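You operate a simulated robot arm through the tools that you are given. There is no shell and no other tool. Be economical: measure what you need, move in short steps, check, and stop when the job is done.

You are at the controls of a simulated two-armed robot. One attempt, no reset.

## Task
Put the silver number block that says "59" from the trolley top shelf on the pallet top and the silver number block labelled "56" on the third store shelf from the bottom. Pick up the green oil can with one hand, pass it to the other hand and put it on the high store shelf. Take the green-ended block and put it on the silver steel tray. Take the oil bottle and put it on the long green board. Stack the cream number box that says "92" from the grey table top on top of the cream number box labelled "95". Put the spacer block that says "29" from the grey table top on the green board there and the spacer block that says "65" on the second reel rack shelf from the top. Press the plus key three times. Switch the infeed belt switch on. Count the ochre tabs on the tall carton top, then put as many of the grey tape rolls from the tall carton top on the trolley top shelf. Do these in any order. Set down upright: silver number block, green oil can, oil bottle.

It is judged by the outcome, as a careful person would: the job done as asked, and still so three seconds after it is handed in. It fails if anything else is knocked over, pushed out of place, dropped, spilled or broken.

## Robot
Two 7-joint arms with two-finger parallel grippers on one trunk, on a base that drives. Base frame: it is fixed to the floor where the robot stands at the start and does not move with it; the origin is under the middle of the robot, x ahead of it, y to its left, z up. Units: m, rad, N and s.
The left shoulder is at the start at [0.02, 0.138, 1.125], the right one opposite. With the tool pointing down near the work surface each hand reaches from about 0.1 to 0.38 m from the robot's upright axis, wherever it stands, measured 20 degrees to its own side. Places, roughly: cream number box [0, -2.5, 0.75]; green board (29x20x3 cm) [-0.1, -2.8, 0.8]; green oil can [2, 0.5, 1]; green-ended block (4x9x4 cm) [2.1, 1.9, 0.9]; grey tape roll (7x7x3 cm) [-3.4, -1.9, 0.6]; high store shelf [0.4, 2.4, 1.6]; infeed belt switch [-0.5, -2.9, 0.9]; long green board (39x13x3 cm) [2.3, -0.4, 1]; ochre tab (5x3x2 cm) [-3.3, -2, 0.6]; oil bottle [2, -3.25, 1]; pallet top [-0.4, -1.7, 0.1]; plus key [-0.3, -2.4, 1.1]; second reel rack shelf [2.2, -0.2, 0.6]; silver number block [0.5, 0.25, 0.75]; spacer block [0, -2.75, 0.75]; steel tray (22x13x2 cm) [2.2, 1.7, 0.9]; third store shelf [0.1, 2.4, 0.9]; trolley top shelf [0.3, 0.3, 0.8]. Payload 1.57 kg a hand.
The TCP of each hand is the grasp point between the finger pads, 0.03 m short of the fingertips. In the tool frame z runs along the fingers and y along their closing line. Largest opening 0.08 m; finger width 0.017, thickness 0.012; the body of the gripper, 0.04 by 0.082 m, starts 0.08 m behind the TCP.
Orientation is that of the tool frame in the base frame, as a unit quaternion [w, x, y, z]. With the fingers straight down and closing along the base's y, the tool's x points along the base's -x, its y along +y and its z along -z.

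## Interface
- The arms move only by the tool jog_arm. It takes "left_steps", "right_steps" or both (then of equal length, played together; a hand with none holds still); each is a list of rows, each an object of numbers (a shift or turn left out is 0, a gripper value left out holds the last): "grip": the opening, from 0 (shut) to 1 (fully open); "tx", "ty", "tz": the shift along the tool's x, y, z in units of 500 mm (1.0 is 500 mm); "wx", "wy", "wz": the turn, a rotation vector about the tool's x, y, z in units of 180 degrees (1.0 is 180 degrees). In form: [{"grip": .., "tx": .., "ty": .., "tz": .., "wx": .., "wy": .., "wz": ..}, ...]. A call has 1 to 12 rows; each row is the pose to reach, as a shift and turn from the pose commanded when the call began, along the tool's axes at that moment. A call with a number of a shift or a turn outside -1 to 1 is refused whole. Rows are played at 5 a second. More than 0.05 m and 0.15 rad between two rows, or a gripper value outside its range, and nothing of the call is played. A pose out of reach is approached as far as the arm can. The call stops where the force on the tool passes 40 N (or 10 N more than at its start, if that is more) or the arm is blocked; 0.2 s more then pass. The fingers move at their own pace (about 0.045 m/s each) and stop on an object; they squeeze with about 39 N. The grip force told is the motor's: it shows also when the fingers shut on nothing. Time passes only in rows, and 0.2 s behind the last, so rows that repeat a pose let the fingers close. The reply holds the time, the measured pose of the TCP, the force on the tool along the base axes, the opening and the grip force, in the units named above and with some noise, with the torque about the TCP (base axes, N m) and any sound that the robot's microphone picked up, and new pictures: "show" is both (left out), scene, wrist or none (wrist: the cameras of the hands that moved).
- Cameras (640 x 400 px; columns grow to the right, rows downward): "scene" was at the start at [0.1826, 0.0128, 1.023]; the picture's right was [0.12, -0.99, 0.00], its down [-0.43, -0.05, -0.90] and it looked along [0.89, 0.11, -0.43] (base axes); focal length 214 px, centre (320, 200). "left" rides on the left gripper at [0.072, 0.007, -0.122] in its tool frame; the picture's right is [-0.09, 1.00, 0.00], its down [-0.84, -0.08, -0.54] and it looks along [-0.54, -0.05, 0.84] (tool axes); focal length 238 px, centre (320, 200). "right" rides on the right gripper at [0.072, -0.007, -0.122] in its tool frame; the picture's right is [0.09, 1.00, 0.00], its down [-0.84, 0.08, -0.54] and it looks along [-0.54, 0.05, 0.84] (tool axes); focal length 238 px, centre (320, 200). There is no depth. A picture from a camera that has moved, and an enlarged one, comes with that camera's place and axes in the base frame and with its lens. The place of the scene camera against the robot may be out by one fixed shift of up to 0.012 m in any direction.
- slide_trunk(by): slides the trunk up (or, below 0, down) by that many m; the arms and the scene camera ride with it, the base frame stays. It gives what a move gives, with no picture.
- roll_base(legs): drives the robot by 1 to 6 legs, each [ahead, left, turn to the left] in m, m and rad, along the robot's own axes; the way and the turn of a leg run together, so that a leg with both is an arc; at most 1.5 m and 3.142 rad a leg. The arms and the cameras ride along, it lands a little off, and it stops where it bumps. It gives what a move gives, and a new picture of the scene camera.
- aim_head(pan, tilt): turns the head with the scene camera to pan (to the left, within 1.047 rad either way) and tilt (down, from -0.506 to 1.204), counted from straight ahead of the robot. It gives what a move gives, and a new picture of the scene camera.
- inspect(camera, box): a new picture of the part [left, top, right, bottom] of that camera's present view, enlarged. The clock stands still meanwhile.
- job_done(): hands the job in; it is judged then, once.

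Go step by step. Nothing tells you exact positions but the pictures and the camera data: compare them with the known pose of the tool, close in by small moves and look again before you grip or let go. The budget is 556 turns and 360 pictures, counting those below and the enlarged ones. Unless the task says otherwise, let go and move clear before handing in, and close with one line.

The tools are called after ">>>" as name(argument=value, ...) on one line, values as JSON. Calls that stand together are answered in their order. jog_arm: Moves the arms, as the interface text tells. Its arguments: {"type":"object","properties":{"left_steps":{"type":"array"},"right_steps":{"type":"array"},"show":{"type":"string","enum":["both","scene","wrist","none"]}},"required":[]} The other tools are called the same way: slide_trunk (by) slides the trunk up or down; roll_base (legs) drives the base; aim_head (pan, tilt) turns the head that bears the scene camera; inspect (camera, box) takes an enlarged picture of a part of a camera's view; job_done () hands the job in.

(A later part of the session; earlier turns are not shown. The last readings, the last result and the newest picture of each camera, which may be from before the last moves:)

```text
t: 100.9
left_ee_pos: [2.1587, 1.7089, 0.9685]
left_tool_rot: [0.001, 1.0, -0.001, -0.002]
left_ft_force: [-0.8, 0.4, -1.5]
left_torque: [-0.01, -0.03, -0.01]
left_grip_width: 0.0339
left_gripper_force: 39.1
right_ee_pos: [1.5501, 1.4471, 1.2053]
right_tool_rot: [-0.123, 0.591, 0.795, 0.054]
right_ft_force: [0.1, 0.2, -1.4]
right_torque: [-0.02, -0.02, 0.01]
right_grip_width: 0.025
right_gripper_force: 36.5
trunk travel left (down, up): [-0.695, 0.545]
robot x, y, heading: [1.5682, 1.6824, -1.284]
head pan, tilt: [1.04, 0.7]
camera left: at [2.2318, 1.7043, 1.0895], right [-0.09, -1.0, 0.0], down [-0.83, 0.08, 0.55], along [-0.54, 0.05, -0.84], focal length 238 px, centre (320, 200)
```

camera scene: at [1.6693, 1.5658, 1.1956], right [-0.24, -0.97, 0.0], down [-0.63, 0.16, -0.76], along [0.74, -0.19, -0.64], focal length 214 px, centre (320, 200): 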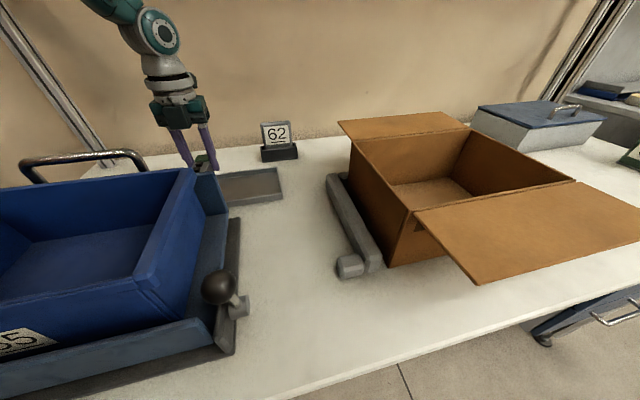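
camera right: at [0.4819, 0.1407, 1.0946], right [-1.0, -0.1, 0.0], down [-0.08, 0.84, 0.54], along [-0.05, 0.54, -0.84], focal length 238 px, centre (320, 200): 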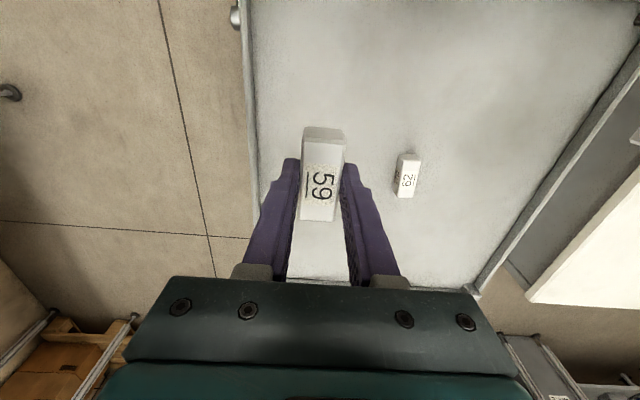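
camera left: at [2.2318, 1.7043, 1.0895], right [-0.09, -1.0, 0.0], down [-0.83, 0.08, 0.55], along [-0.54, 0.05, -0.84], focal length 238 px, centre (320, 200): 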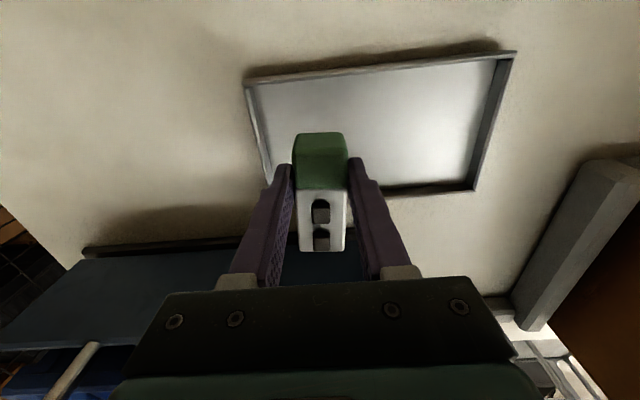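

Tray spans x 2.09–2.21, y 1.555–1.767. Shift 4 cm right and lower the block into it.

>>> jog_arm(left_steps=[{"ty": 0.07, "tx": 0.002}, {"ty": 0.08, "tx": 0.002, "tz": 0.06}, {"ty": 0.08, "tx": 0.002, "tz": 0.11}, {"ty": 0.08, "tx": 0.002, "tz": 0.128}], show="wrist")

```text
t: 101.9
left_ee_pos: [2.1604, 1.6699, 0.9054]
left_tool_rot: [0.0, 1.0, -0.001, -0.003]
left_ft_force: [0.4, -0.1, -1.8]
left_torque: [-0.02, 0.0, 0.01]
left_grip_width: 0.0336
left_gripper_force: 38.5
right_ee_pos: [1.5496, 1.4466, 1.2051]
right_tool_rot: [-0.123, 0.591, 0.796, 0.053]
right_ft_force: [-0.2, 0.2, -0.6]
right_torque: [0.01, 0.0, 0.01]
right_grip_width: 0.0251
right_gripper_force: 36.2
trunk travel left (down, up): [-0.695, 0.545]
robot x, y, heading: [1.5674, 1.6769, -1.283]
head pan, tilt: [1.04, 0.7]
camera left: at [2.2319, 1.6649, 1.0254], right [-0.09, -1.0, 0.0], down [-0.83, 0.08, 0.55], along [-0.54, 0.05, -0.84], focal length 238 px, centre (320, 200)
```

left: 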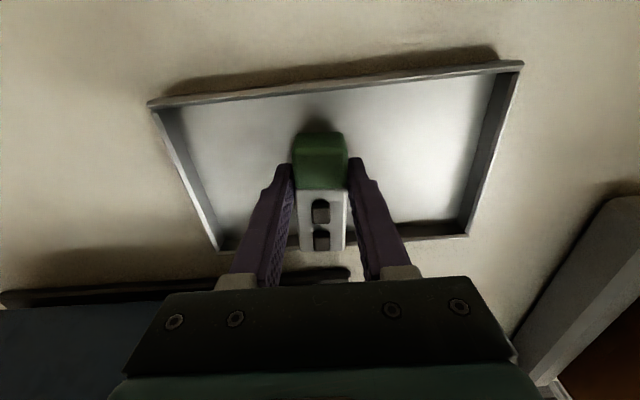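

>>> jog_arm(left_steps=[{"tz": 0.004, "tx": 0.004}, {"tz": 0.008, "tx": 0.004}, {"tz": 0.012, "tx": 0.004}, {"tz": 0.012, "tx": 0.004, "grip": 0.6}, {"tz": 0.012, "tx": 0.004, "grip": 0.6}, {"tz": 0.012, "tx": 0.004, "grip": 0.6}, {"tz": -0.06, "tx": 0.004}, {"tz": -0.14, "tx": 0.004}, {"tz": -0.22, "tx": 0.004}], show="wrist")

```text
t: 103.9
left_ee_pos: [2.1618, 1.669, 1.0167]
left_tool_rot: [0.0, 1.0, -0.001, -0.003]
left_ft_force: [-0.1, -0.5, -0.2]
left_torque: [0.01, -0.03, -0.02]
left_grip_width: 0.048
left_gripper_force: 0.1
right_ee_pos: [1.5499, 1.4462, 1.2062]
right_tool_rot: [-0.123, 0.592, 0.795, 0.055]
right_ft_force: [0.2, 0.3, -0.9]
right_torque: [-0.04, -0.01, -0.01]
right_grip_width: 0.0253
right_gripper_force: 37.0
trunk travel left (down, up): [-0.695, 0.545]
robot x, y, heading: [1.5714, 1.6791, -1.284]
head pan, tilt: [1.04, 0.7]
camera left: at [2.2353, 1.6633, 1.137], right [-0.09, -1.0, 0.0], down [-0.83, 0.08, 0.55], along [-0.54, 0.05, -0.84], focal length 238 px, centre (320, 200)
```

left: 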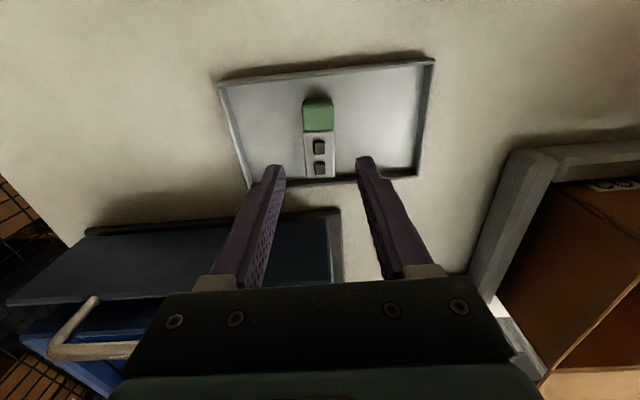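

>>> inspect(camera="left", box=[210, 40, 450, 200])

```text
2.50 times, centred on (330, 120) of left
camera zoom: at [2.2353, 1.6633, 1.137], right [-0.09, -1.0, 0.0], down [-0.83, 0.08, 0.55], along [-0.54, 0.05, -0.84], focal length 596 px, centre (295, 400)
```

zoom: 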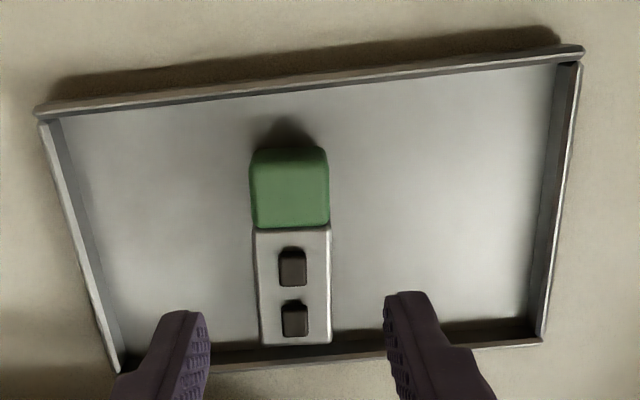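

The block lies in the tray. I'll raise the trunk and back away from the bench, keeping the left hand above everything.

>>> slide_trunk(by=0.25)

>>> roll_base(legs=[[-0.13, -0.45, 0]])

```text
t: 106.5
left_ee_pos: [2.1446, 1.667, 1.2483]
left_tool_rot: [0.001, 1.0, -0.002, -0.02]
left_ft_force: [0.4, -0.2, 0.2]
left_torque: [0.0, -0.02, 0.0]
left_grip_width: 0.0481
left_gripper_force: 0.1
right_ee_pos: [1.542, 1.4456, 1.4554]
right_tool_rot: [-0.129, 0.591, 0.794, 0.049]
right_ft_force: [0.6, -0.1, -0.9]
right_torque: [0.05, 0.0, 0.04]
right_grip_width: 0.0253
right_gripper_force: 36.8
trunk travel left (down, up): [-0.945, 0.295]
robot x, y, heading: [1.5679, 1.6789, -1.285]
head pan, tilt: [1.04, 0.7]
```

```text
t: 109.2
left_ee_pos: [1.7089, 1.6748, 1.2669]
left_tool_rot: [0.0, 1.0, 0.001, -0.001]
left_ft_force: [0.2, -0.1, 0.3]
left_torque: [-0.02, 0.03, 0.01]
left_grip_width: 0.048
left_gripper_force: 0.0
right_ee_pos: [1.0958, 1.45, 1.4563]
right_tool_rot: [-0.122, 0.589, 0.797, 0.055]
right_ft_force: [0.1, -0.3, -1.4]
right_torque: [0.02, -0.02, 0.02]
right_grip_width: 0.0252
right_gripper_force: 36.5
trunk travel left (down, up): [-0.945, 0.295]
robot x, y, heading: [1.1127, 1.6871, -1.28]
head pan, tilt: [1.04, 0.7]
camera scene: at [1.215, 1.5696, 1.4456], right [-0.24, -0.97, 0.0], down [-0.63, 0.15, -0.76], along [0.74, -0.18, -0.64], focal length 214 px, centre (320, 200)
```

scene: 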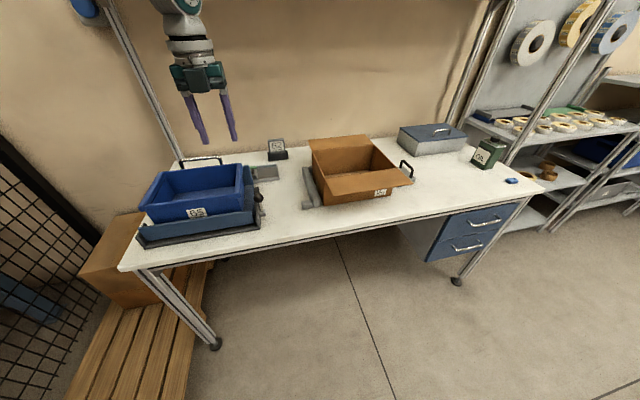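

Now I fold the left hand back to its neutral position in front of me.

>>> jog_arm(left_steps=[{"tx": -0.061, "ty": 0.039, "wz": -0.0455}, {"tx": -0.122, "ty": 0.078, "wz": -0.091}, {"tx": -0.183, "ty": 0.117, "wz": -0.1365}, {"tx": -0.244, "ty": 0.156, "wz": -0.182}, {"tx": -0.305, "ty": 0.194, "wz": -0.2275}, {"tx": -0.366, "ty": 0.233, "wz": -0.273}, {"tx": -0.427, "ty": 0.272, "wz": -0.3185}, {"tx": -0.488, "ty": 0.311, "wz": -0.364}, {"tx": -0.549, "ty": 0.35, "wz": -0.4095}, {"tx": -0.61, "ty": 0.388, "wz": -0.455}, {"tx": -0.671, "ty": 0.427, "wz": -0.5005}, {"tx": -0.732, "ty": 0.466, "wz": -0.546}], show="none")

```text
t: 111.8
left_ee_pos: [1.3422, 1.4421, 1.2676]
left_tool_rot: [-0.001, 0.653, 0.758, 0.0]
left_ft_force: [0.7, 0.4, -0.6]
left_torque: [-0.01, 0.0, 0.01]
left_grip_width: 0.0481
left_gripper_force: 0.1
right_ee_pos: [1.0955, 1.449, 1.4554]
right_tool_rot: [-0.123, 0.589, 0.797, 0.055]
right_ft_force: [0.2, -0.1, -1.0]
right_torque: [-0.02, 0.03, 0.02]
right_grip_width: 0.0251
right_gripper_force: 36.9
trunk travel left (down, up): [-0.945, 0.295]
robot x, y, heading: [1.1145, 1.681, -1.284]
head pan, tilt: [1.04, 0.7]
```

Lower the trunk and drive south along the clear aisle toward the pallet and grey table.

>>> slide_trunk(by=-0.3)

>>> roll_base(legs=[[0, 0, -0.287], [1.3, 0, 0], [1.0, 0, 0]])

>>> aim_head(pan=-0.5, tilt=0.4)

```text
t: 114.8
left_ee_pos: [1.3421, 1.4421, 0.9671]
left_tool_rot: [-0.001, 0.653, 0.757, -0.001]
left_ft_force: [-1.3, 0.5, 0.5]
left_torque: [-0.01, 0.02, 0.02]
left_grip_width: 0.0479
left_gripper_force: 0.1
right_ee_pos: [1.0954, 1.4498, 1.1548]
right_tool_rot: [-0.123, 0.589, 0.797, 0.055]
right_ft_force: [-0.3, -0.5, -0.2]
right_torque: [0.03, 0.01, 0.0]
right_grip_width: 0.0252
right_gripper_force: 37.3
trunk travel left (down, up): [-0.645, 0.595]
robot x, y, heading: [1.1109, 1.6887, -1.281]
head pan, tilt: [1.04, 0.7]
```

```text
t: 127.2
left_ee_pos: [1.3353, -0.9247, 0.9669]
left_tool_rot: [-0.002, 0.744, 0.669, -0.001]
left_ft_force: [0.1, 0.0, 0.4]
left_torque: [0.02, 0.01, -0.01]
left_grip_width: 0.0482
left_gripper_force: 0.1
right_ee_pos: [1.0993, -0.8563, 1.1561]
right_tool_rot: [-0.115, 0.685, 0.716, 0.069]
right_ft_force: [0.6, 0.5, -1.5]
right_torque: [-0.01, 0.04, -0.03]
right_grip_width: 0.0254
right_gripper_force: 37.1
trunk travel left (down, up): [-0.645, 0.595]
robot x, y, heading: [1.1746, -0.6318, -1.535]
head pan, tilt: [1.04, 0.7]
camera scene: at [1.2439, -0.7715, 1.1456], right [-0.47, -0.88, 0.0], down [-0.57, 0.31, -0.76], along [0.67, -0.36, -0.64], focal length 214 px, centre (320, 200)
```

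scene: 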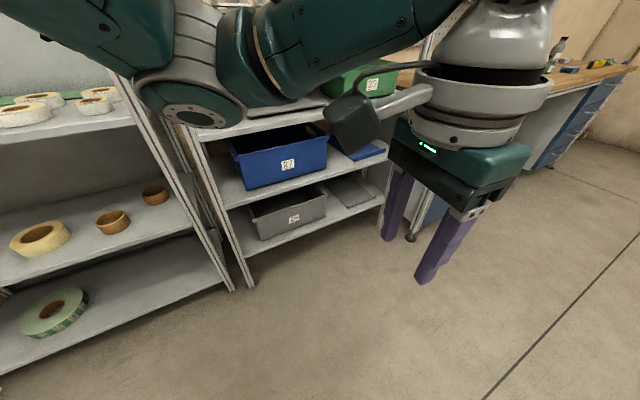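

```text
t: 128.8
left_ee_pos: [1.3349, -0.9246, 0.9681]
left_tool_rot: [-0.001, 0.744, 0.669, -0.001]
left_ft_force: [0.1, -0.1, -0.8]
left_torque: [0.0, -0.02, 0.03]
left_grip_width: 0.0481
left_gripper_force: 0.0
right_ee_pos: [1.0998, -0.8553, 1.1548]
right_tool_rot: [-0.115, 0.685, 0.716, 0.07]
right_ft_force: [-0.2, -0.3, -1.1]
right_torque: [-0.03, -0.03, 0.01]
right_grip_width: 0.0248
right_gripper_force: 36.9
trunk travel left (down, up): [-0.645, 0.595]
robot x, y, heading: [1.1733, -0.6343, -1.536]
head pan, tilt: [-0.499, 0.4]
camera scene: at [1.1278, -0.8141, 1.1724], right [-0.9, 0.45, 0.0], down [0.17, 0.35, -0.92], along [-0.41, -0.82, -0.39], focal length 214 px, centre (320, 200)
```

scene: 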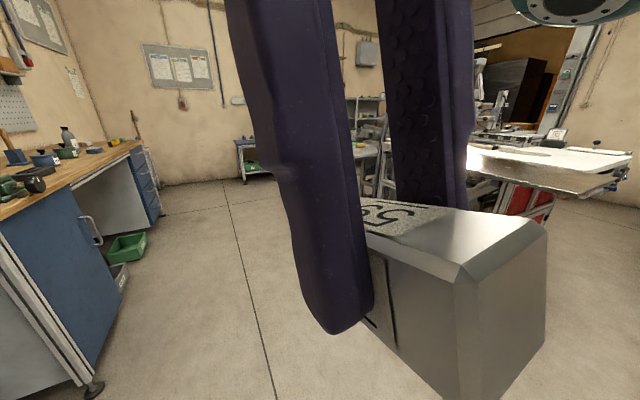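

The right hand blocks the head camera, so I'll level it and move it lower and outward.

>>> jog_arm(right_steps=[{"tx": -0.06, "ty": -0.04, "tz": 0.05, "wx": -0.009, "wy": -0.042}, {"tx": -0.12, "ty": -0.08, "tz": 0.1, "wx": -0.019, "wy": -0.084}, {"tx": -0.18, "ty": -0.12, "tz": 0.15, "wx": -0.019, "wy": -0.084}, {"tx": -0.24, "ty": -0.18, "tz": 0.2, "wx": -0.019, "wy": -0.084}, {"tx": -0.24, "ty": -0.26, "tz": 0.24, "wx": -0.019, "wy": -0.084}], show="scene")

```text
t: 130.0
left_ee_pos: [1.3361, -0.9234, 0.9672]
left_tool_rot: [-0.002, 0.744, 0.668, -0.001]
left_ft_force: [0.6, 0.0, 0.2]
left_torque: [0.02, 0.0, -0.01]
left_grip_width: 0.0479
left_gripper_force: 0.1
right_ee_pos: [0.9629, -0.946, 1.0157]
right_tool_rot: [0.0, 0.691, 0.723, 0.0]
right_ft_force: [0.8, 0.0, -1.7]
right_torque: [0.03, -0.01, 0.02]
right_grip_width: 0.025
right_gripper_force: 36.8
trunk travel left (down, up): [-0.645, 0.595]
robot x, y, heading: [1.1747, -0.6327, -1.53]
head pan, tilt: [-0.499, 0.4]
camera scene: at [1.1276, -0.814, 1.1724], right [-0.89, 0.45, 0.0], down [0.17, 0.35, -0.92], along [-0.41, -0.82, -0.39], focal length 214 px, centre (320, 200)
```

scene: 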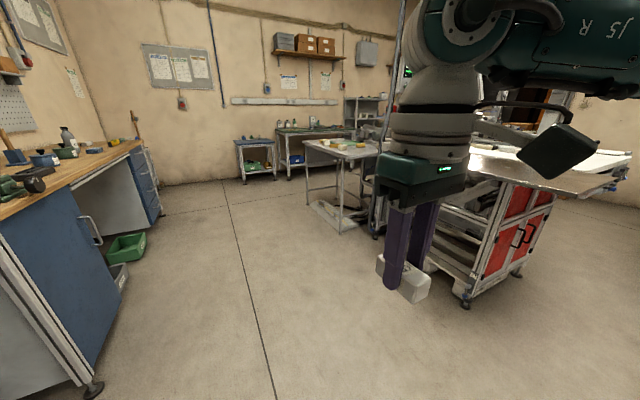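

I'll drive to about (0.75, -1.75) and turn to face the pallet area to the west.

>>> roll_base(legs=[[1.1, 0, 0], [0, 0, -1.6]])

>>> aim_head(pan=0.0, tilt=0.4)

```text
t: 139.5
left_ee_pos: [0.9123, -1.8747, 0.9679]
left_tool_rot: [-0.002, 0.997, -0.073, 0.0]
left_ft_force: [0.4, -0.4, 0.4]
left_torque: [-0.03, 0.04, 0.0]
left_grip_width: 0.0479
left_gripper_force: 0.0
right_ee_pos: [0.9049, -1.5031, 1.0165]
right_tool_rot: [0.0, 1.0, 0.002, 0.0]
right_ft_force: [-0.8, 0.8, -1.7]
right_torque: [0.01, 0.02, 0.01]
right_grip_width: 0.0252
right_gripper_force: 37.1
trunk travel left (down, up): [-0.645, 0.595]
robot x, y, heading: [1.2121, -1.7295, 3.139]
head pan, tilt: [-0.499, 0.4]
camera scene: at [1.0203, -1.6781, 1.1724], right [0.48, 0.88, 0.0], down [0.34, -0.19, -0.92], along [-0.81, 0.44, -0.39], focal length 214 px, centre (320, 200)
```

scene: 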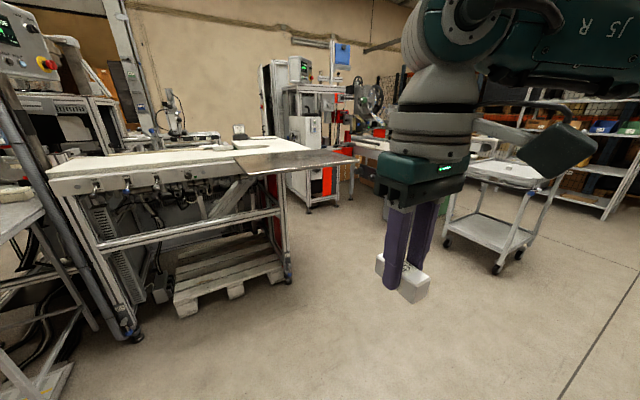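

```text
t: 140.4
left_ee_pos: [0.9116, -1.8747, 0.9669]
left_tool_rot: [-0.002, 0.997, -0.074, 0.0]
left_ft_force: [0.9, -0.3, -0.4]
left_torque: [0.02, 0.01, 0.02]
left_grip_width: 0.0479
left_gripper_force: 0.0
right_ee_pos: [0.9045, -1.5022, 1.0162]
right_tool_rot: [0.001, 1.0, 0.003, 0.0]
right_ft_force: [-0.4, 0.1, -1.4]
right_torque: [-0.01, -0.01, 0.01]
right_grip_width: 0.0249
right_gripper_force: 36.5
trunk travel left (down, up): [-0.645, 0.595]
robot x, y, heading: [1.2084, -1.725, 3.143]
head pan, tilt: [0.0, 0.4]
camera scene: at [1.0089, -1.7223, 1.1724], right [0.0, 1.0, 0.0], down [0.39, 0.0, -0.92], along [-0.92, 0.0, -0.39], focal length 214 px, centre (320, 200)
```

scene: 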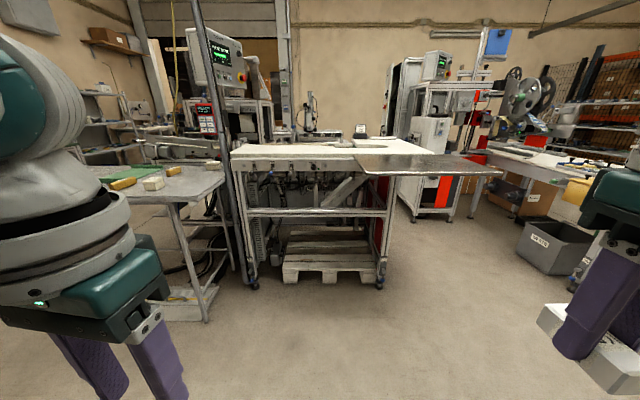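

The pallet is under the white table, reached beneath a crossbar at z≈0.6. I'll lower the trunk fully, tuck the left hand, and approach with the right hand low.

>>> jog_arm(left_steps=[{"tx": 0.08}, {"tx": 0.16}, {"tx": 0.2}], show="none")

>>> slide_trunk(by=-0.635)

>>> roll_base(legs=[[0.8, 0.06, 0]])

```text
t: 141.2
left_ee_pos: [1.0126, -1.8905, 0.9683]
left_tool_rot: [-0.002, 0.997, -0.072, 0.0]
left_ft_force: [-0.2, -0.1, 0.2]
left_torque: [0.0, 0.0, 0.01]
left_grip_width: 0.0479
left_gripper_force: 0.0
right_ee_pos: [0.9034, -1.5027, 1.0161]
right_tool_rot: [0.001, 1.0, 0.003, 0.0]
right_ft_force: [0.3, -0.1, -0.2]
right_torque: [0.01, 0.0, 0.0]
right_grip_width: 0.0254
right_gripper_force: 36.6
trunk travel left (down, up): [-0.645, 0.595]
robot x, y, heading: [1.2095, -1.7262, 3.138]
head pan, tilt: [0.0, 0.4]
```

```text
refused: -0.635 is not a number from -0.4 to 0.4
```

```text
t: 145.6
left_ee_pos: [0.2036, -1.9417, 0.9678]
left_tool_rot: [-0.001, 0.997, -0.077, 0.0]
left_ft_force: [0.0, 0.1, -0.7]
left_torque: [-0.02, 0.02, -0.02]
left_grip_width: 0.0481
left_gripper_force: 0.2
right_ee_pos: [0.0987, -1.5521, 1.0156]
right_tool_rot: [0.001, 1.0, -0.002, 0.0]
right_ft_force: [0.6, 0.5, -0.8]
right_torque: [-0.01, 0.02, -0.02]
right_grip_width: 0.0253
right_gripper_force: 36.9
trunk travel left (down, up): [-0.645, 0.595]
robot x, y, heading: [0.4008, -1.7784, 3.128]
head pan, tilt: [0.0, 0.4]
camera scene: at [0.2018, -1.7737, 1.1725], right [0.01, 1.0, 0.0], down [0.39, 0.0, -0.92], along [-0.92, 0.01, -0.39], focal length 214 px, centre (320, 200)
```

scene: 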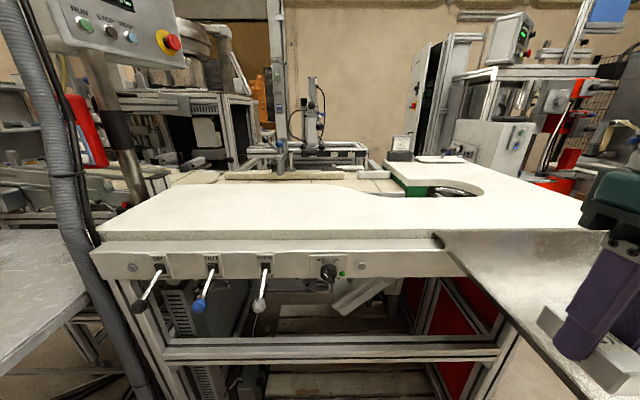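

Levers and a steel sheet protrude from this table, so I'll back off, lower the trunk there, then return low.

>>> roll_base(legs=[[-0.4, 0.06, 0.012]])

>>> slide_trunk(by=-0.4)

>>> slide_trunk(by=-0.24)

>>> aim_head(pan=0.0, tilt=0.3)

```text
t: 148.1
left_ee_pos: [0.6065, -2.0066, 0.968]
left_tool_rot: [-0.001, 0.997, -0.073, 0.0]
left_ft_force: [-0.2, 0.1, -0.1]
left_torque: [0.02, 0.0, 0.01]
left_grip_width: 0.0481
left_gripper_force: 0.0
right_ee_pos: [0.4981, -1.6176, 1.0168]
right_tool_rot: [0.0, 1.0, 0.002, 0.0]
right_ft_force: [0.0, 0.2, -1.4]
right_torque: [0.0, -0.03, 0.03]
right_grip_width: 0.0254
right_gripper_force: 36.5
trunk travel left (down, up): [-0.645, 0.595]
robot x, y, heading: [0.803, -1.8396, 3.144]
head pan, tilt: [0.0, 0.4]
camera scene: at [0.6029, -1.8385, 1.1724], right [0.0, 1.0, 0.0], down [0.39, 0.0, -0.92], along [-0.92, 0.0, -0.39], focal length 214 px, centre (320, 200)
```

scene: 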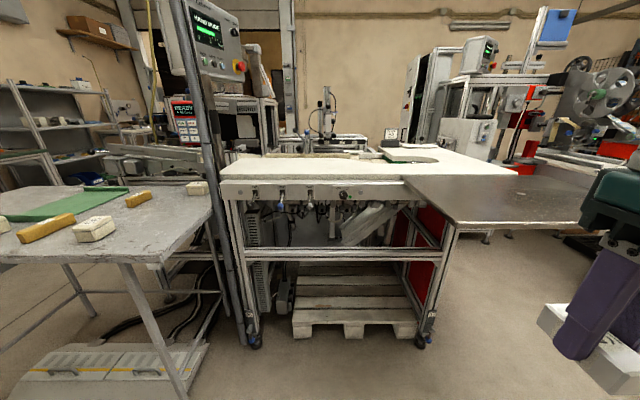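

```text
t: 151.9
left_ee_pos: [0.6062, -2.0058, 0.5676]
left_tool_rot: [-0.002, 0.997, -0.072, 0.0]
left_ft_force: [0.2, 0.5, 1.2]
left_torque: [0.0, 0.01, 0.01]
left_grip_width: 0.0479
left_gripper_force: 0.0
right_ee_pos: [0.4973, -1.6184, 0.6159]
right_tool_rot: [0.002, 1.0, 0.002, 0.0]
right_ft_force: [-1.0, 0.1, -0.5]
right_torque: [-0.03, -0.04, 0.0]
right_grip_width: 0.0254
right_gripper_force: 37.3
trunk travel left (down, up): [-0.245, 0.995]
robot x, y, heading: [0.802, -1.8403, 3.137]
head pan, tilt: [0.0, 0.4]
```

```text
t: 154.4
left_ee_pos: [0.6069, -2.0058, 0.3287]
left_tool_rot: [-0.002, 0.997, -0.072, 0.0]
left_ft_force: [1.0, 0.5, 0.0]
left_torque: [0.0, 0.0, -0.02]
left_grip_width: 0.048
left_gripper_force: 0.1
right_ee_pos: [0.4975, -1.6179, 0.3775]
right_tool_rot: [0.0, 1.0, 0.003, 0.001]
right_ft_force: [0.5, -0.2, -1.8]
right_torque: [-0.01, 0.02, 0.0]
right_grip_width: 0.0252
right_gripper_force: 37.0
trunk travel left (down, up): [-0.005, 1.235]
robot x, y, heading: [0.8069, -1.8389, 3.141]
head pan, tilt: [0.0, 0.4]
```

```text
t: 155.1
left_ee_pos: [0.6064, -2.0057, 0.3284]
left_tool_rot: [-0.002, 0.997, -0.072, 0.001]
left_ft_force: [1.4, 0.5, 0.5]
left_torque: [-0.01, 0.0, 0.01]
left_grip_width: 0.0483
left_gripper_force: 0.1
right_ee_pos: [0.4987, -1.6188, 0.3765]
right_tool_rot: [0.001, 1.0, 0.002, 0.0]
right_ft_force: [0.0, 0.3, -0.1]
right_torque: [0.05, -0.01, 0.04]
right_grip_width: 0.0253
right_gripper_force: 36.9
trunk travel left (down, up): [-0.005, 1.235]
robot x, y, heading: [0.8053, -1.8402, 3.139]
head pan, tilt: [0.0, 0.3]
camera scene: at [0.6022, -1.8385, 0.5417], right [0.0, 1.0, 0.0], down [0.3, 0.0, -0.96], along [-0.96, 0.0, -0.3], focal length 214 px, centre (320, 200)
```

scene: 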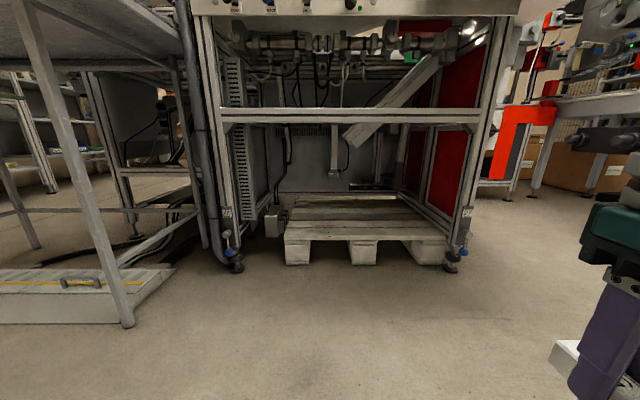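

The pallet's front edge is at x≈-0.177, top z≈0.13. I'll lower the right hand to z≈0.20 and drive in under the bar.

>>> jog_arm(right_steps=[{"tz": 0.09, "tx": -0.02}, {"tz": 0.18, "tx": -0.05}, {"tz": 0.27, "tx": -0.07}, {"tz": 0.35, "tx": -0.09}], show="none")

>>> roll_base(legs=[[0.45, 0, 0]])

```text
t: 156.1
left_ee_pos: [0.6069, -2.0075, 0.3282]
left_tool_rot: [-0.002, 0.997, -0.073, 0.0]
left_ft_force: [0.4, -0.2, -0.6]
left_torque: [0.03, -0.02, 0.0]
left_grip_width: 0.048
left_gripper_force: 0.1
right_ee_pos: [0.4537, -1.6208, 0.1973]
right_tool_rot: [0.001, 1.0, 0.004, -0.001]
right_ft_force: [0.0, 0.8, -0.4]
right_torque: [-0.01, -0.02, 0.01]
right_grip_width: 0.0253
right_gripper_force: 36.2
trunk travel left (down, up): [-0.005, 1.235]
robot x, y, heading: [0.8063, -1.8395, 3.14]
head pan, tilt: [0.0, 0.3]
```

```text
t: 158.8
left_ee_pos: [0.1598, -2.0092, 0.3282]
left_tool_rot: [-0.002, 0.998, -0.069, 0.001]
left_ft_force: [-0.7, 0.1, -0.4]
left_torque: [0.03, 0.02, -0.03]
left_grip_width: 0.0478
left_gripper_force: 0.2
right_ee_pos: [0.0051, -1.6229, 0.1984]
right_tool_rot: [0.0, 1.0, 0.006, 0.001]
right_ft_force: [0.3, 0.2, -0.8]
right_torque: [0.02, 0.04, 0.02]
right_grip_width: 0.0252
right_gripper_force: 36.4
trunk travel left (down, up): [-0.005, 1.235]
robot x, y, heading: [0.3545, -1.8423, -3.136]
head pan, tilt: [0.0, 0.3]
camera scene: at [0.1539, -1.8402, 0.5415], right [0.0, 1.0, 0.0], down [0.3, 0.0, -0.95], along [-0.95, 0.0, -0.3], focal length 214 px, centre (320, 200)
```

scene: 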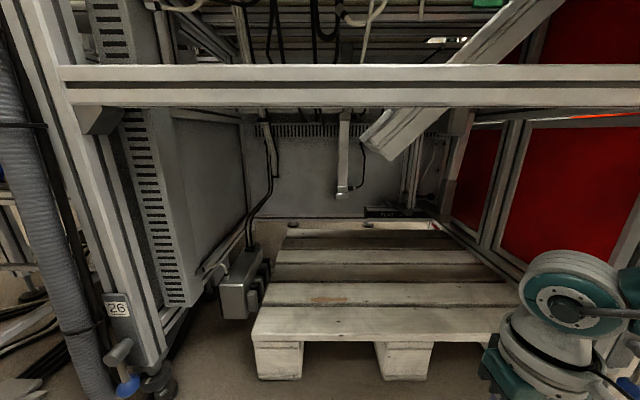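

Pallet's front board spans x -0.275..-0.186. Drive in 0.23 m more.

>>> roll_base(legs=[[0.23, 0, 0]])

>>> inspect(camera="right", box=[0, 0, 640, 400])

```text
t: 160.6
left_ee_pos: [-0.0601, -2.0072, 0.3272]
left_tool_rot: [-0.003, 0.998, -0.069, 0.002]
left_ft_force: [-0.9, 0.3, -0.7]
left_torque: [-0.03, -0.01, 0.0]
left_grip_width: 0.0478
left_gripper_force: 0.2
right_ee_pos: [-0.2139, -1.6222, 0.197]
right_tool_rot: [0.0, 1.0, 0.007, 0.003]
right_ft_force: [-0.3, -0.2, -1.1]
right_torque: [0.01, 0.0, 0.0]
right_grip_width: 0.0252
right_gripper_force: 36.6
trunk travel left (down, up): [-0.005, 1.235]
robot x, y, heading: [0.1316, -1.8409, -3.134]
head pan, tilt: [0.0, 0.3]
stopped in leg 1: the robot was blocked; the commanded pose is now the measured one
camera scene: at [-0.0666, -1.8393, 0.5407], right [-0.01, 1.0, 0.0], down [0.3, 0.0, -0.95], along [-0.95, 0.0, -0.3], focal length 214 px, centre (320, 200)
```

scene: 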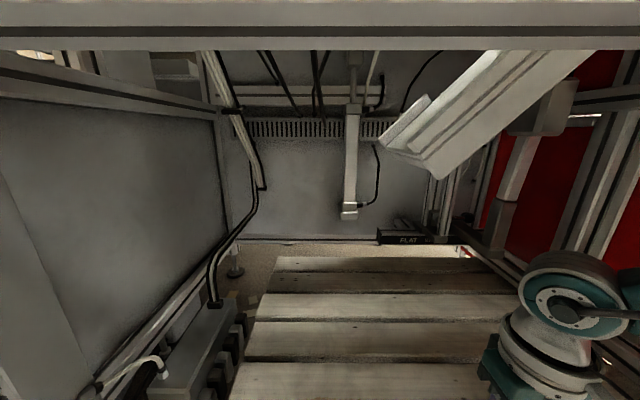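

```text
1.00 times, centred on (320, 200) of right (not enlarged: the box is as wide or as high as the picture)
camera zoom: at [-0.1439, -1.6152, 0.3213], right [0.11, -0.99, 0.0], down [-0.84, -0.09, 0.54], along [-0.54, -0.06, -0.84], focal length 238 px, centre (320, 200)
```

zoom: 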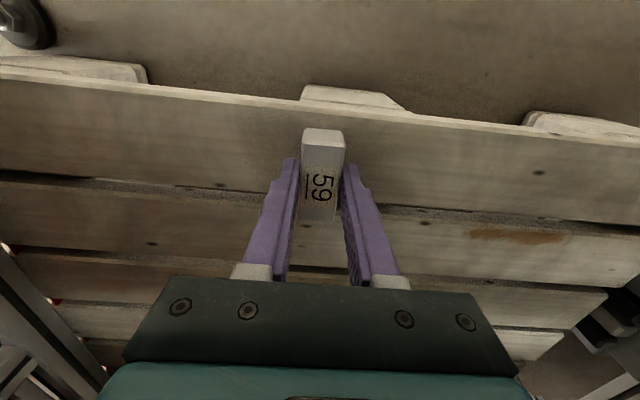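

Block is above the front board. Lower it gently to contact.

>>> jog_arm(right_steps=[{"tx": -0.016, "tz": 0.03}, {"tx": -0.016, "tz": 0.06}, {"tx": -0.016, "tz": 0.068}, {"tx": -0.016, "tz": 0.074}], show="wrist")

```text
t: 161.6
left_ee_pos: [-0.0608, -2.0073, 0.3273]
left_tool_rot: [-0.002, 0.998, -0.069, 0.002]
left_ft_force: [0.5, 0.2, -1.2]
left_torque: [-0.02, 0.01, 0.03]
left_grip_width: 0.048
left_gripper_force: 0.0
right_ee_pos: [-0.2216, -1.6231, 0.1616]
right_tool_rot: [0.001, 1.0, 0.006, 0.003]
right_ft_force: [2.0, 0.0, 2.7]
right_torque: [0.02, 0.08, 0.02]
right_grip_width: 0.025
right_gripper_force: 36.8
trunk travel left (down, up): [-0.005, 1.235]
robot x, y, heading: [0.1294, -1.8441, -3.135]
head pan, tilt: [0.0, 0.3]
camera right: at [-0.1511, -1.6155, 0.2857], right [0.1, -0.99, 0.0], down [-0.84, -0.09, 0.54], along [-0.54, -0.06, -0.84], focal length 238 px, centre (320, 200)
```

right: 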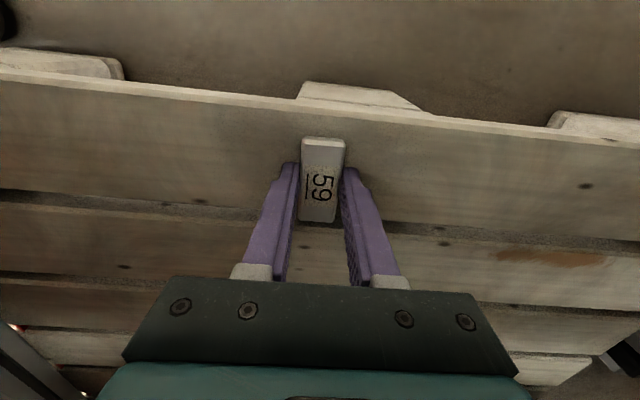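

Light contact (≈4 N) – the block is on the board. Release with a modest opening and lift straight up a little, then look.

>>> jog_arm(right_steps=[{"tz": 0.002, "grip": 0.5}, {"tz": 0.002, "grip": 0.7}, {"tz": 0.002, "grip": 0.7}, {"tz": -0.05, "grip": 0.7}, {"tz": -0.09, "grip": 0.7}], show="wrist")

```text
t: 162.8
left_ee_pos: [-0.06, -2.0072, 0.3275]
left_tool_rot: [-0.004, 0.998, -0.068, 0.003]
left_ft_force: [0.1, -0.4, -1.2]
left_torque: [0.03, 0.01, 0.03]
left_grip_width: 0.0479
left_gripper_force: 0.0
right_ee_pos: [-0.2225, -1.6237, 0.2076]
right_tool_rot: [0.002, 1.0, 0.007, 0.003]
right_ft_force: [0.1, -0.4, 1.4]
right_torque: [-0.01, -0.01, 0.0]
right_grip_width: 0.0559
right_gripper_force: 0.1
trunk travel left (down, up): [-0.005, 1.235]
robot x, y, heading: [0.1271, -1.8414, -3.133]
head pan, tilt: [0.0, 0.3]
camera right: at [-0.1516, -1.6159, 0.3302], right [0.1, -0.99, 0.0], down [-0.84, -0.09, 0.54], along [-0.53, -0.06, -0.84], focal length 238 px, centre (320, 200)
```

right: 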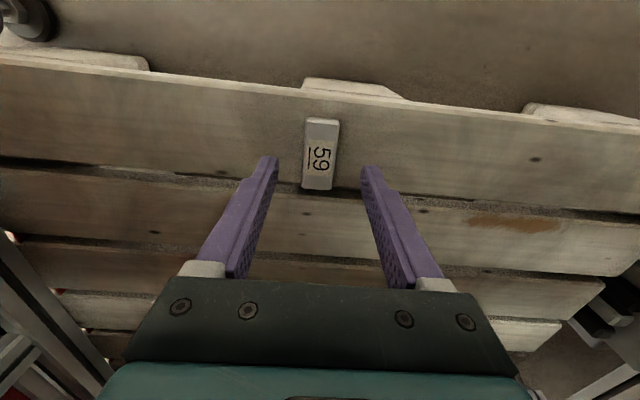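

59 is on the pallet. Back out, raise the trunk and shift over to face the grey table.

>>> roll_base(legs=[[-0.75, 0, 0]])

>>> slide_trunk(by=0.4)

>>> slide_trunk(by=0.25)

>>> roll_base(legs=[[0, 0.76, 0]])

```text
t: 166.9
left_ee_pos: [0.6875, -2.0071, 0.328]
left_tool_rot: [-0.002, 0.997, -0.075, -0.001]
left_ft_force: [0.6, 0.7, 0.7]
left_torque: [-0.03, -0.03, 0.0]
left_grip_width: 0.0483
left_gripper_force: 0.1
right_ee_pos: [0.5316, -1.6235, 0.2078]
right_tool_rot: [0.002, 1.0, 0.001, 0.0]
right_ft_force: [0.0, 0.4, 0.2]
right_torque: [0.01, 0.03, -0.03]
right_grip_width: 0.0555
right_gripper_force: 0.1
trunk travel left (down, up): [-0.005, 1.235]
robot x, y, heading: [0.8874, -1.8442, 3.138]
head pan, tilt: [0.0, 0.3]
camera scene: at [0.6853, -1.8392, 0.5419], right [0.01, 1.0, 0.0], down [0.3, 0.0, -0.96], along [-0.96, 0.01, -0.3], focal length 214 px, centre (320, 200)
```

scene: 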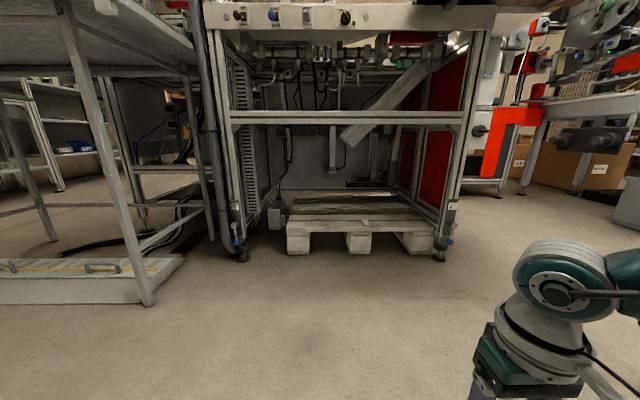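

```text
t: 170.7
left_ee_pos: [0.6894, -2.0074, 0.7283]
left_tool_rot: [-0.002, 0.997, -0.075, 0.001]
left_ft_force: [-1.1, -0.4, 0.7]
left_torque: [-0.02, -0.02, 0.03]
left_grip_width: 0.0479
left_gripper_force: 0.0
right_ee_pos: [0.5313, -1.6214, 0.6068]
right_tool_rot: [0.002, 1.0, 0.001, 0.0]
right_ft_force: [-0.8, 1.0, 0.3]
right_torque: [0.0, 0.0, 0.03]
right_grip_width: 0.0558
right_gripper_force: 0.1
trunk travel left (down, up): [-0.405, 0.835]
robot x, y, heading: [0.8913, -1.844, 3.133]
head pan, tilt: [0.0, 0.3]
```

```text
t: 173.3
left_ee_pos: [0.6883, -2.0079, 0.9786]
left_tool_rot: [-0.002, 0.997, -0.075, 0.0]
left_ft_force: [0.0, -0.8, -0.3]
left_torque: [0.0, -0.01, 0.01]
left_grip_width: 0.0477
left_gripper_force: 0.1
right_ee_pos: [0.5306, -1.6219, 0.8582]
right_tool_rot: [0.001, 1.0, 0.0, 0.0]
right_ft_force: [-0.7, -0.6, -0.2]
right_torque: [0.01, -0.02, -0.01]
right_grip_width: 0.056
right_gripper_force: 0.0
trunk travel left (down, up): [-0.655, 0.585]
robot x, y, heading: [0.8907, -1.8418, 3.137]
head pan, tilt: [0.0, 0.3]
```

```text
t: 177.3
left_ee_pos: [0.6776, -2.756, 0.9785]
left_tool_rot: [-0.002, 0.997, -0.081, -0.001]
left_ft_force: [0.4, -0.1, 0.6]
left_torque: [-0.02, -0.03, -0.03]
left_grip_width: 0.0481
left_gripper_force: 0.1
right_ee_pos: [0.5235, -2.3686, 0.8576]
right_tool_rot: [0.002, 1.0, -0.005, 0.0]
right_ft_force: [-0.2, 0.5, -0.2]
right_torque: [-0.01, 0.03, 0.01]
right_grip_width: 0.0557
right_gripper_force: 0.1
trunk travel left (down, up): [-0.655, 0.585]
robot x, y, heading: [0.8767, -2.5917, 3.12]
head pan, tilt: [0.0, 0.3]
camera scene: at [0.6766, -2.5869, 1.1917], right [0.02, 1.0, 0.0], down [0.3, -0.01, -0.96], along [-0.96, 0.02, -0.3], focal length 214 px, centre (320, 200)
```

scene: 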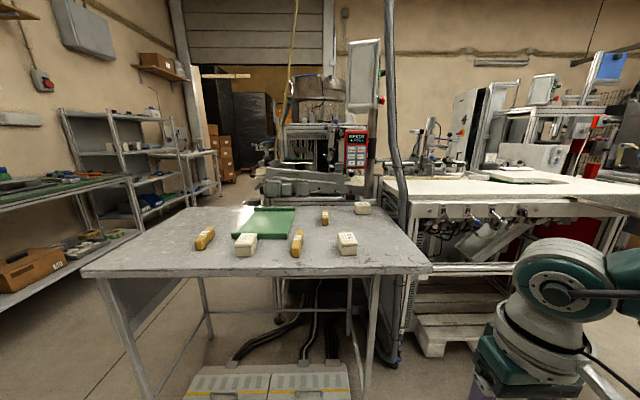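

>>> inspect(camera="scene", box=[170, 190, 410, 290])

>>> inspect(camera="scene", box=[240, 80, 430, 210])

```text
2.67 times, centred on (290, 240) of scene
camera zoom: at [0.6766, -2.5869, 1.1917], right [0.02, 1.0, 0.0], down [0.3, -0.01, -0.96], along [-0.96, 0.02, -0.3], focal length 572 px, centre (400, 93)
```

zoom: 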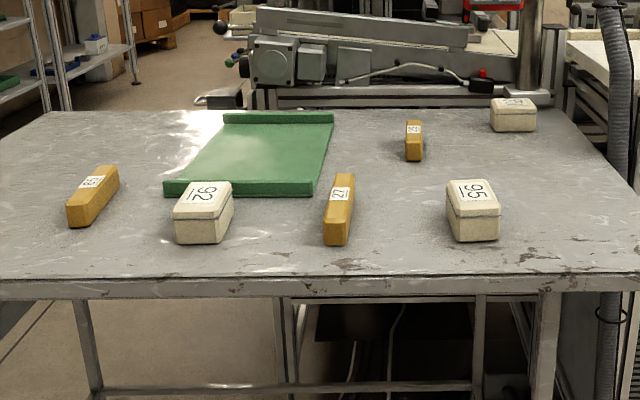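

```text
3.08 times, centred on (335, 145) of scene
camera zoom: at [0.6766, -2.5869, 1.1917], right [0.02, 1.0, 0.0], down [0.3, -0.01, -0.96], along [-0.96, 0.02, -0.3], focal length 660 px, centre (274, 369)
```

zoom: 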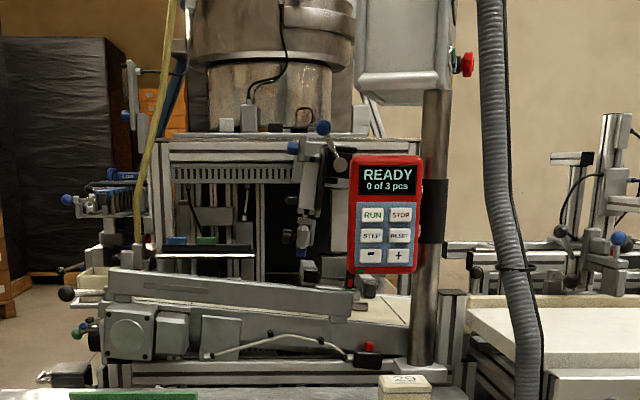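

I see boxes 92 and 95 and three ochre spacers on the grey table, plus the pendant with the + key. I'll raise the right hand and drive closer.

>>> jog_arm(right_steps=[{"tz": -0.09, "tx": 0.03}, {"tz": -0.18, "tx": 0.06}, {"tz": -0.24, "tx": 0.1}], show="none")

>>> roll_base(legs=[[0.5, 0.09, 0.02]])

>>> aim_head(pan=0.0, tilt=0.6)

```text
t: 178.2
left_ee_pos: [0.6775, -2.7556, 0.9789]
left_tool_rot: [-0.002, 0.997, -0.081, 0.0]
left_ft_force: [-0.3, 0.6, -0.7]
left_torque: [0.02, 0.0, 0.01]
left_grip_width: 0.0481
left_gripper_force: 0.1
right_ee_pos: [0.5704, -2.3706, 0.9769]
right_tool_rot: [0.001, 1.0, -0.005, -0.001]
right_ft_force: [0.0, 0.2, -0.5]
right_torque: [-0.04, 0.03, 0.02]
right_grip_width: 0.0562
right_gripper_force: 0.1
trunk travel left (down, up): [-0.655, 0.585]
robot x, y, heading: [0.8782, -2.5927, 3.126]
head pan, tilt: [0.0, 0.3]
```

```text
t: 181.1
left_ee_pos: [0.1877, -2.8485, 0.9788]
left_tool_rot: [-0.002, 0.998, -0.067, 0.0]
left_ft_force: [1.2, -0.1, -0.6]
left_torque: [0.01, 0.01, -0.01]
left_grip_width: 0.0481
left_gripper_force: 0.1
right_ee_pos: [0.0698, -2.4693, 0.9751]
right_tool_rot: [0.001, 1.0, 0.009, 0.0]
right_ft_force: [-0.1, -0.1, -0.1]
right_torque: [0.02, -0.02, -0.05]
right_grip_width: 0.056
right_gripper_force: 0.1
trunk travel left (down, up): [-0.655, 0.585]
robot x, y, heading: [0.3814, -2.6795, -3.132]
head pan, tilt: [0.0, 0.3]
camera scene: at [0.1815, -2.6806, 1.1917], right [-0.01, 1.0, 0.0], down [0.3, 0.0, -0.96], along [-0.96, -0.01, -0.3], focal length 214 px, centre (320, 200)
```

scene: 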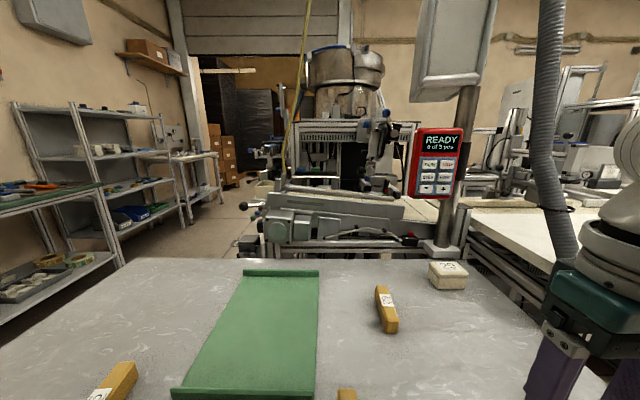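

```text
t: 181.9
left_ee_pos: [0.1869, -2.8487, 0.9794]
left_tool_rot: [-0.002, 0.998, -0.067, -0.001]
left_ft_force: [0.4, 0.4, 1.0]
left_torque: [0.0, 0.0, -0.01]
left_grip_width: 0.0479
left_gripper_force: 0.1
right_ee_pos: [0.0696, -2.4688, 0.9755]
right_tool_rot: [0.0, 1.0, 0.009, 0.0]
right_ft_force: [0.7, 0.7, 0.2]
right_torque: [0.02, -0.01, -0.02]
right_grip_width: 0.0561
right_gripper_force: 0.0
trunk travel left (down, up): [-0.655, 0.585]
robot x, y, heading: [0.3817, -2.681, -3.131]
head pan, tilt: [0.0, 0.6]
camera scene: at [0.1864, -2.6805, 1.1643], right [-0.01, 1.0, 0.0], down [0.56, 0.01, -0.83], along [-0.83, -0.01, -0.56], focal length 214 px, centre (320, 200)
```

scene: 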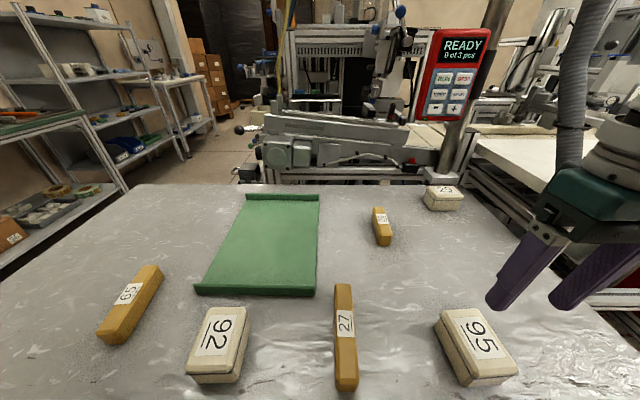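

>>> inspect(camera="scene", box=[80, 170, 240, 380])

>>> inspect(camera="scene", box=[340, 160, 480, 260])

>>> inspect(camera="scene", box=[230, 90, 470, 200])

```text
1.90 times, centred on (160, 275) of scene
camera zoom: at [0.1864, -2.6805, 1.1643], right [-0.01, 1.0, 0.0], down [0.56, 0.01, -0.83], along [-0.83, -0.01, -0.56], focal length 408 px, centre (625, 57)
```

zoom: 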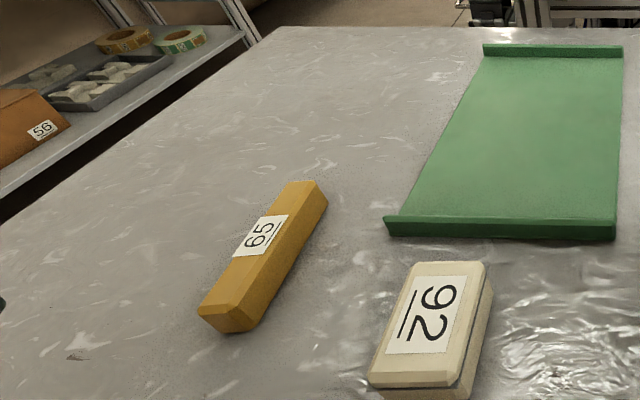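

```text
4.00 times, centred on (410, 210) of scene
camera zoom: at [0.1864, -2.6805, 1.1643], right [-0.01, 1.0, 0.0], down [0.56, 0.01, -0.83], along [-0.83, -0.01, -0.56], focal length 858 px, centre (-40, 160)
```

zoom: 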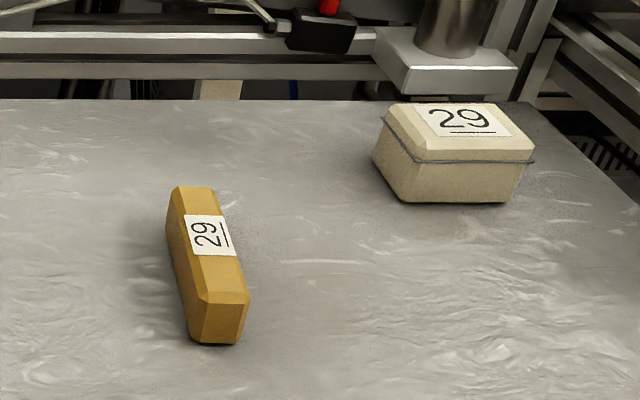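

```text
2.67 times, centred on (350, 145) of scene
camera zoom: at [0.1864, -2.6805, 1.1643], right [-0.01, 1.0, 0.0], down [0.56, 0.01, -0.83], along [-0.83, -0.01, -0.56], focal length 572 px, centre (240, 347)
```

zoom: 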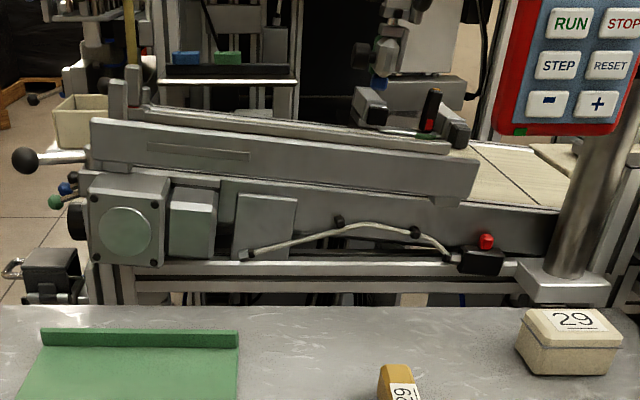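

Spacers are 65 (left), 27 (middle), 29 (far right); boxes 92 and 95 are near. Look through both wrist cameras.

>>> inspect(camera="left", box=[0, 0, 640, 400])

>>> inspect(camera="right", box=[0, 0, 640, 400])

```text
1.00 times, centred on (320, 200) of left (not enlarged: the box is as wide or as high as the picture)
camera zoom: at [0.2577, -2.8639, 1.0998], right [-0.22, -0.97, 0.0], down [-0.82, 0.19, 0.54], along [-0.53, 0.12, -0.84], focal length 238 px, centre (320, 200)
```

zoom: 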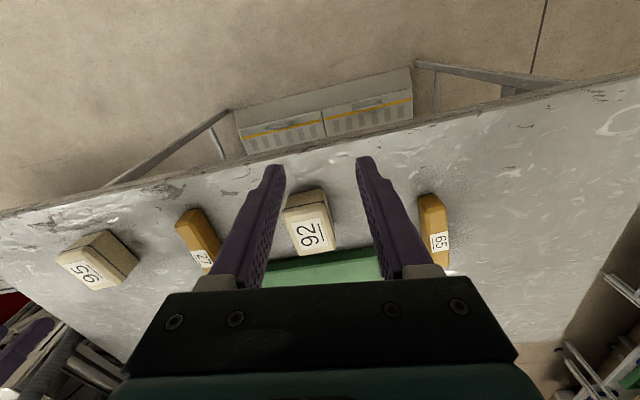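

```text
1.00 times, centred on (320, 200) of right (not enlarged: the box is as wide or as high as the picture)
camera zoom: at [0.1408, -2.4605, 1.0991], right [0.11, -0.99, 0.0], down [-0.84, -0.09, 0.54], along [-0.54, -0.06, -0.84], focal length 238 px, centre (320, 200)
```

zoom: 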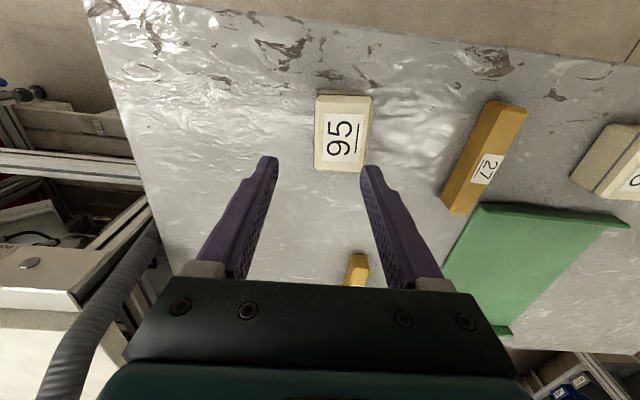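

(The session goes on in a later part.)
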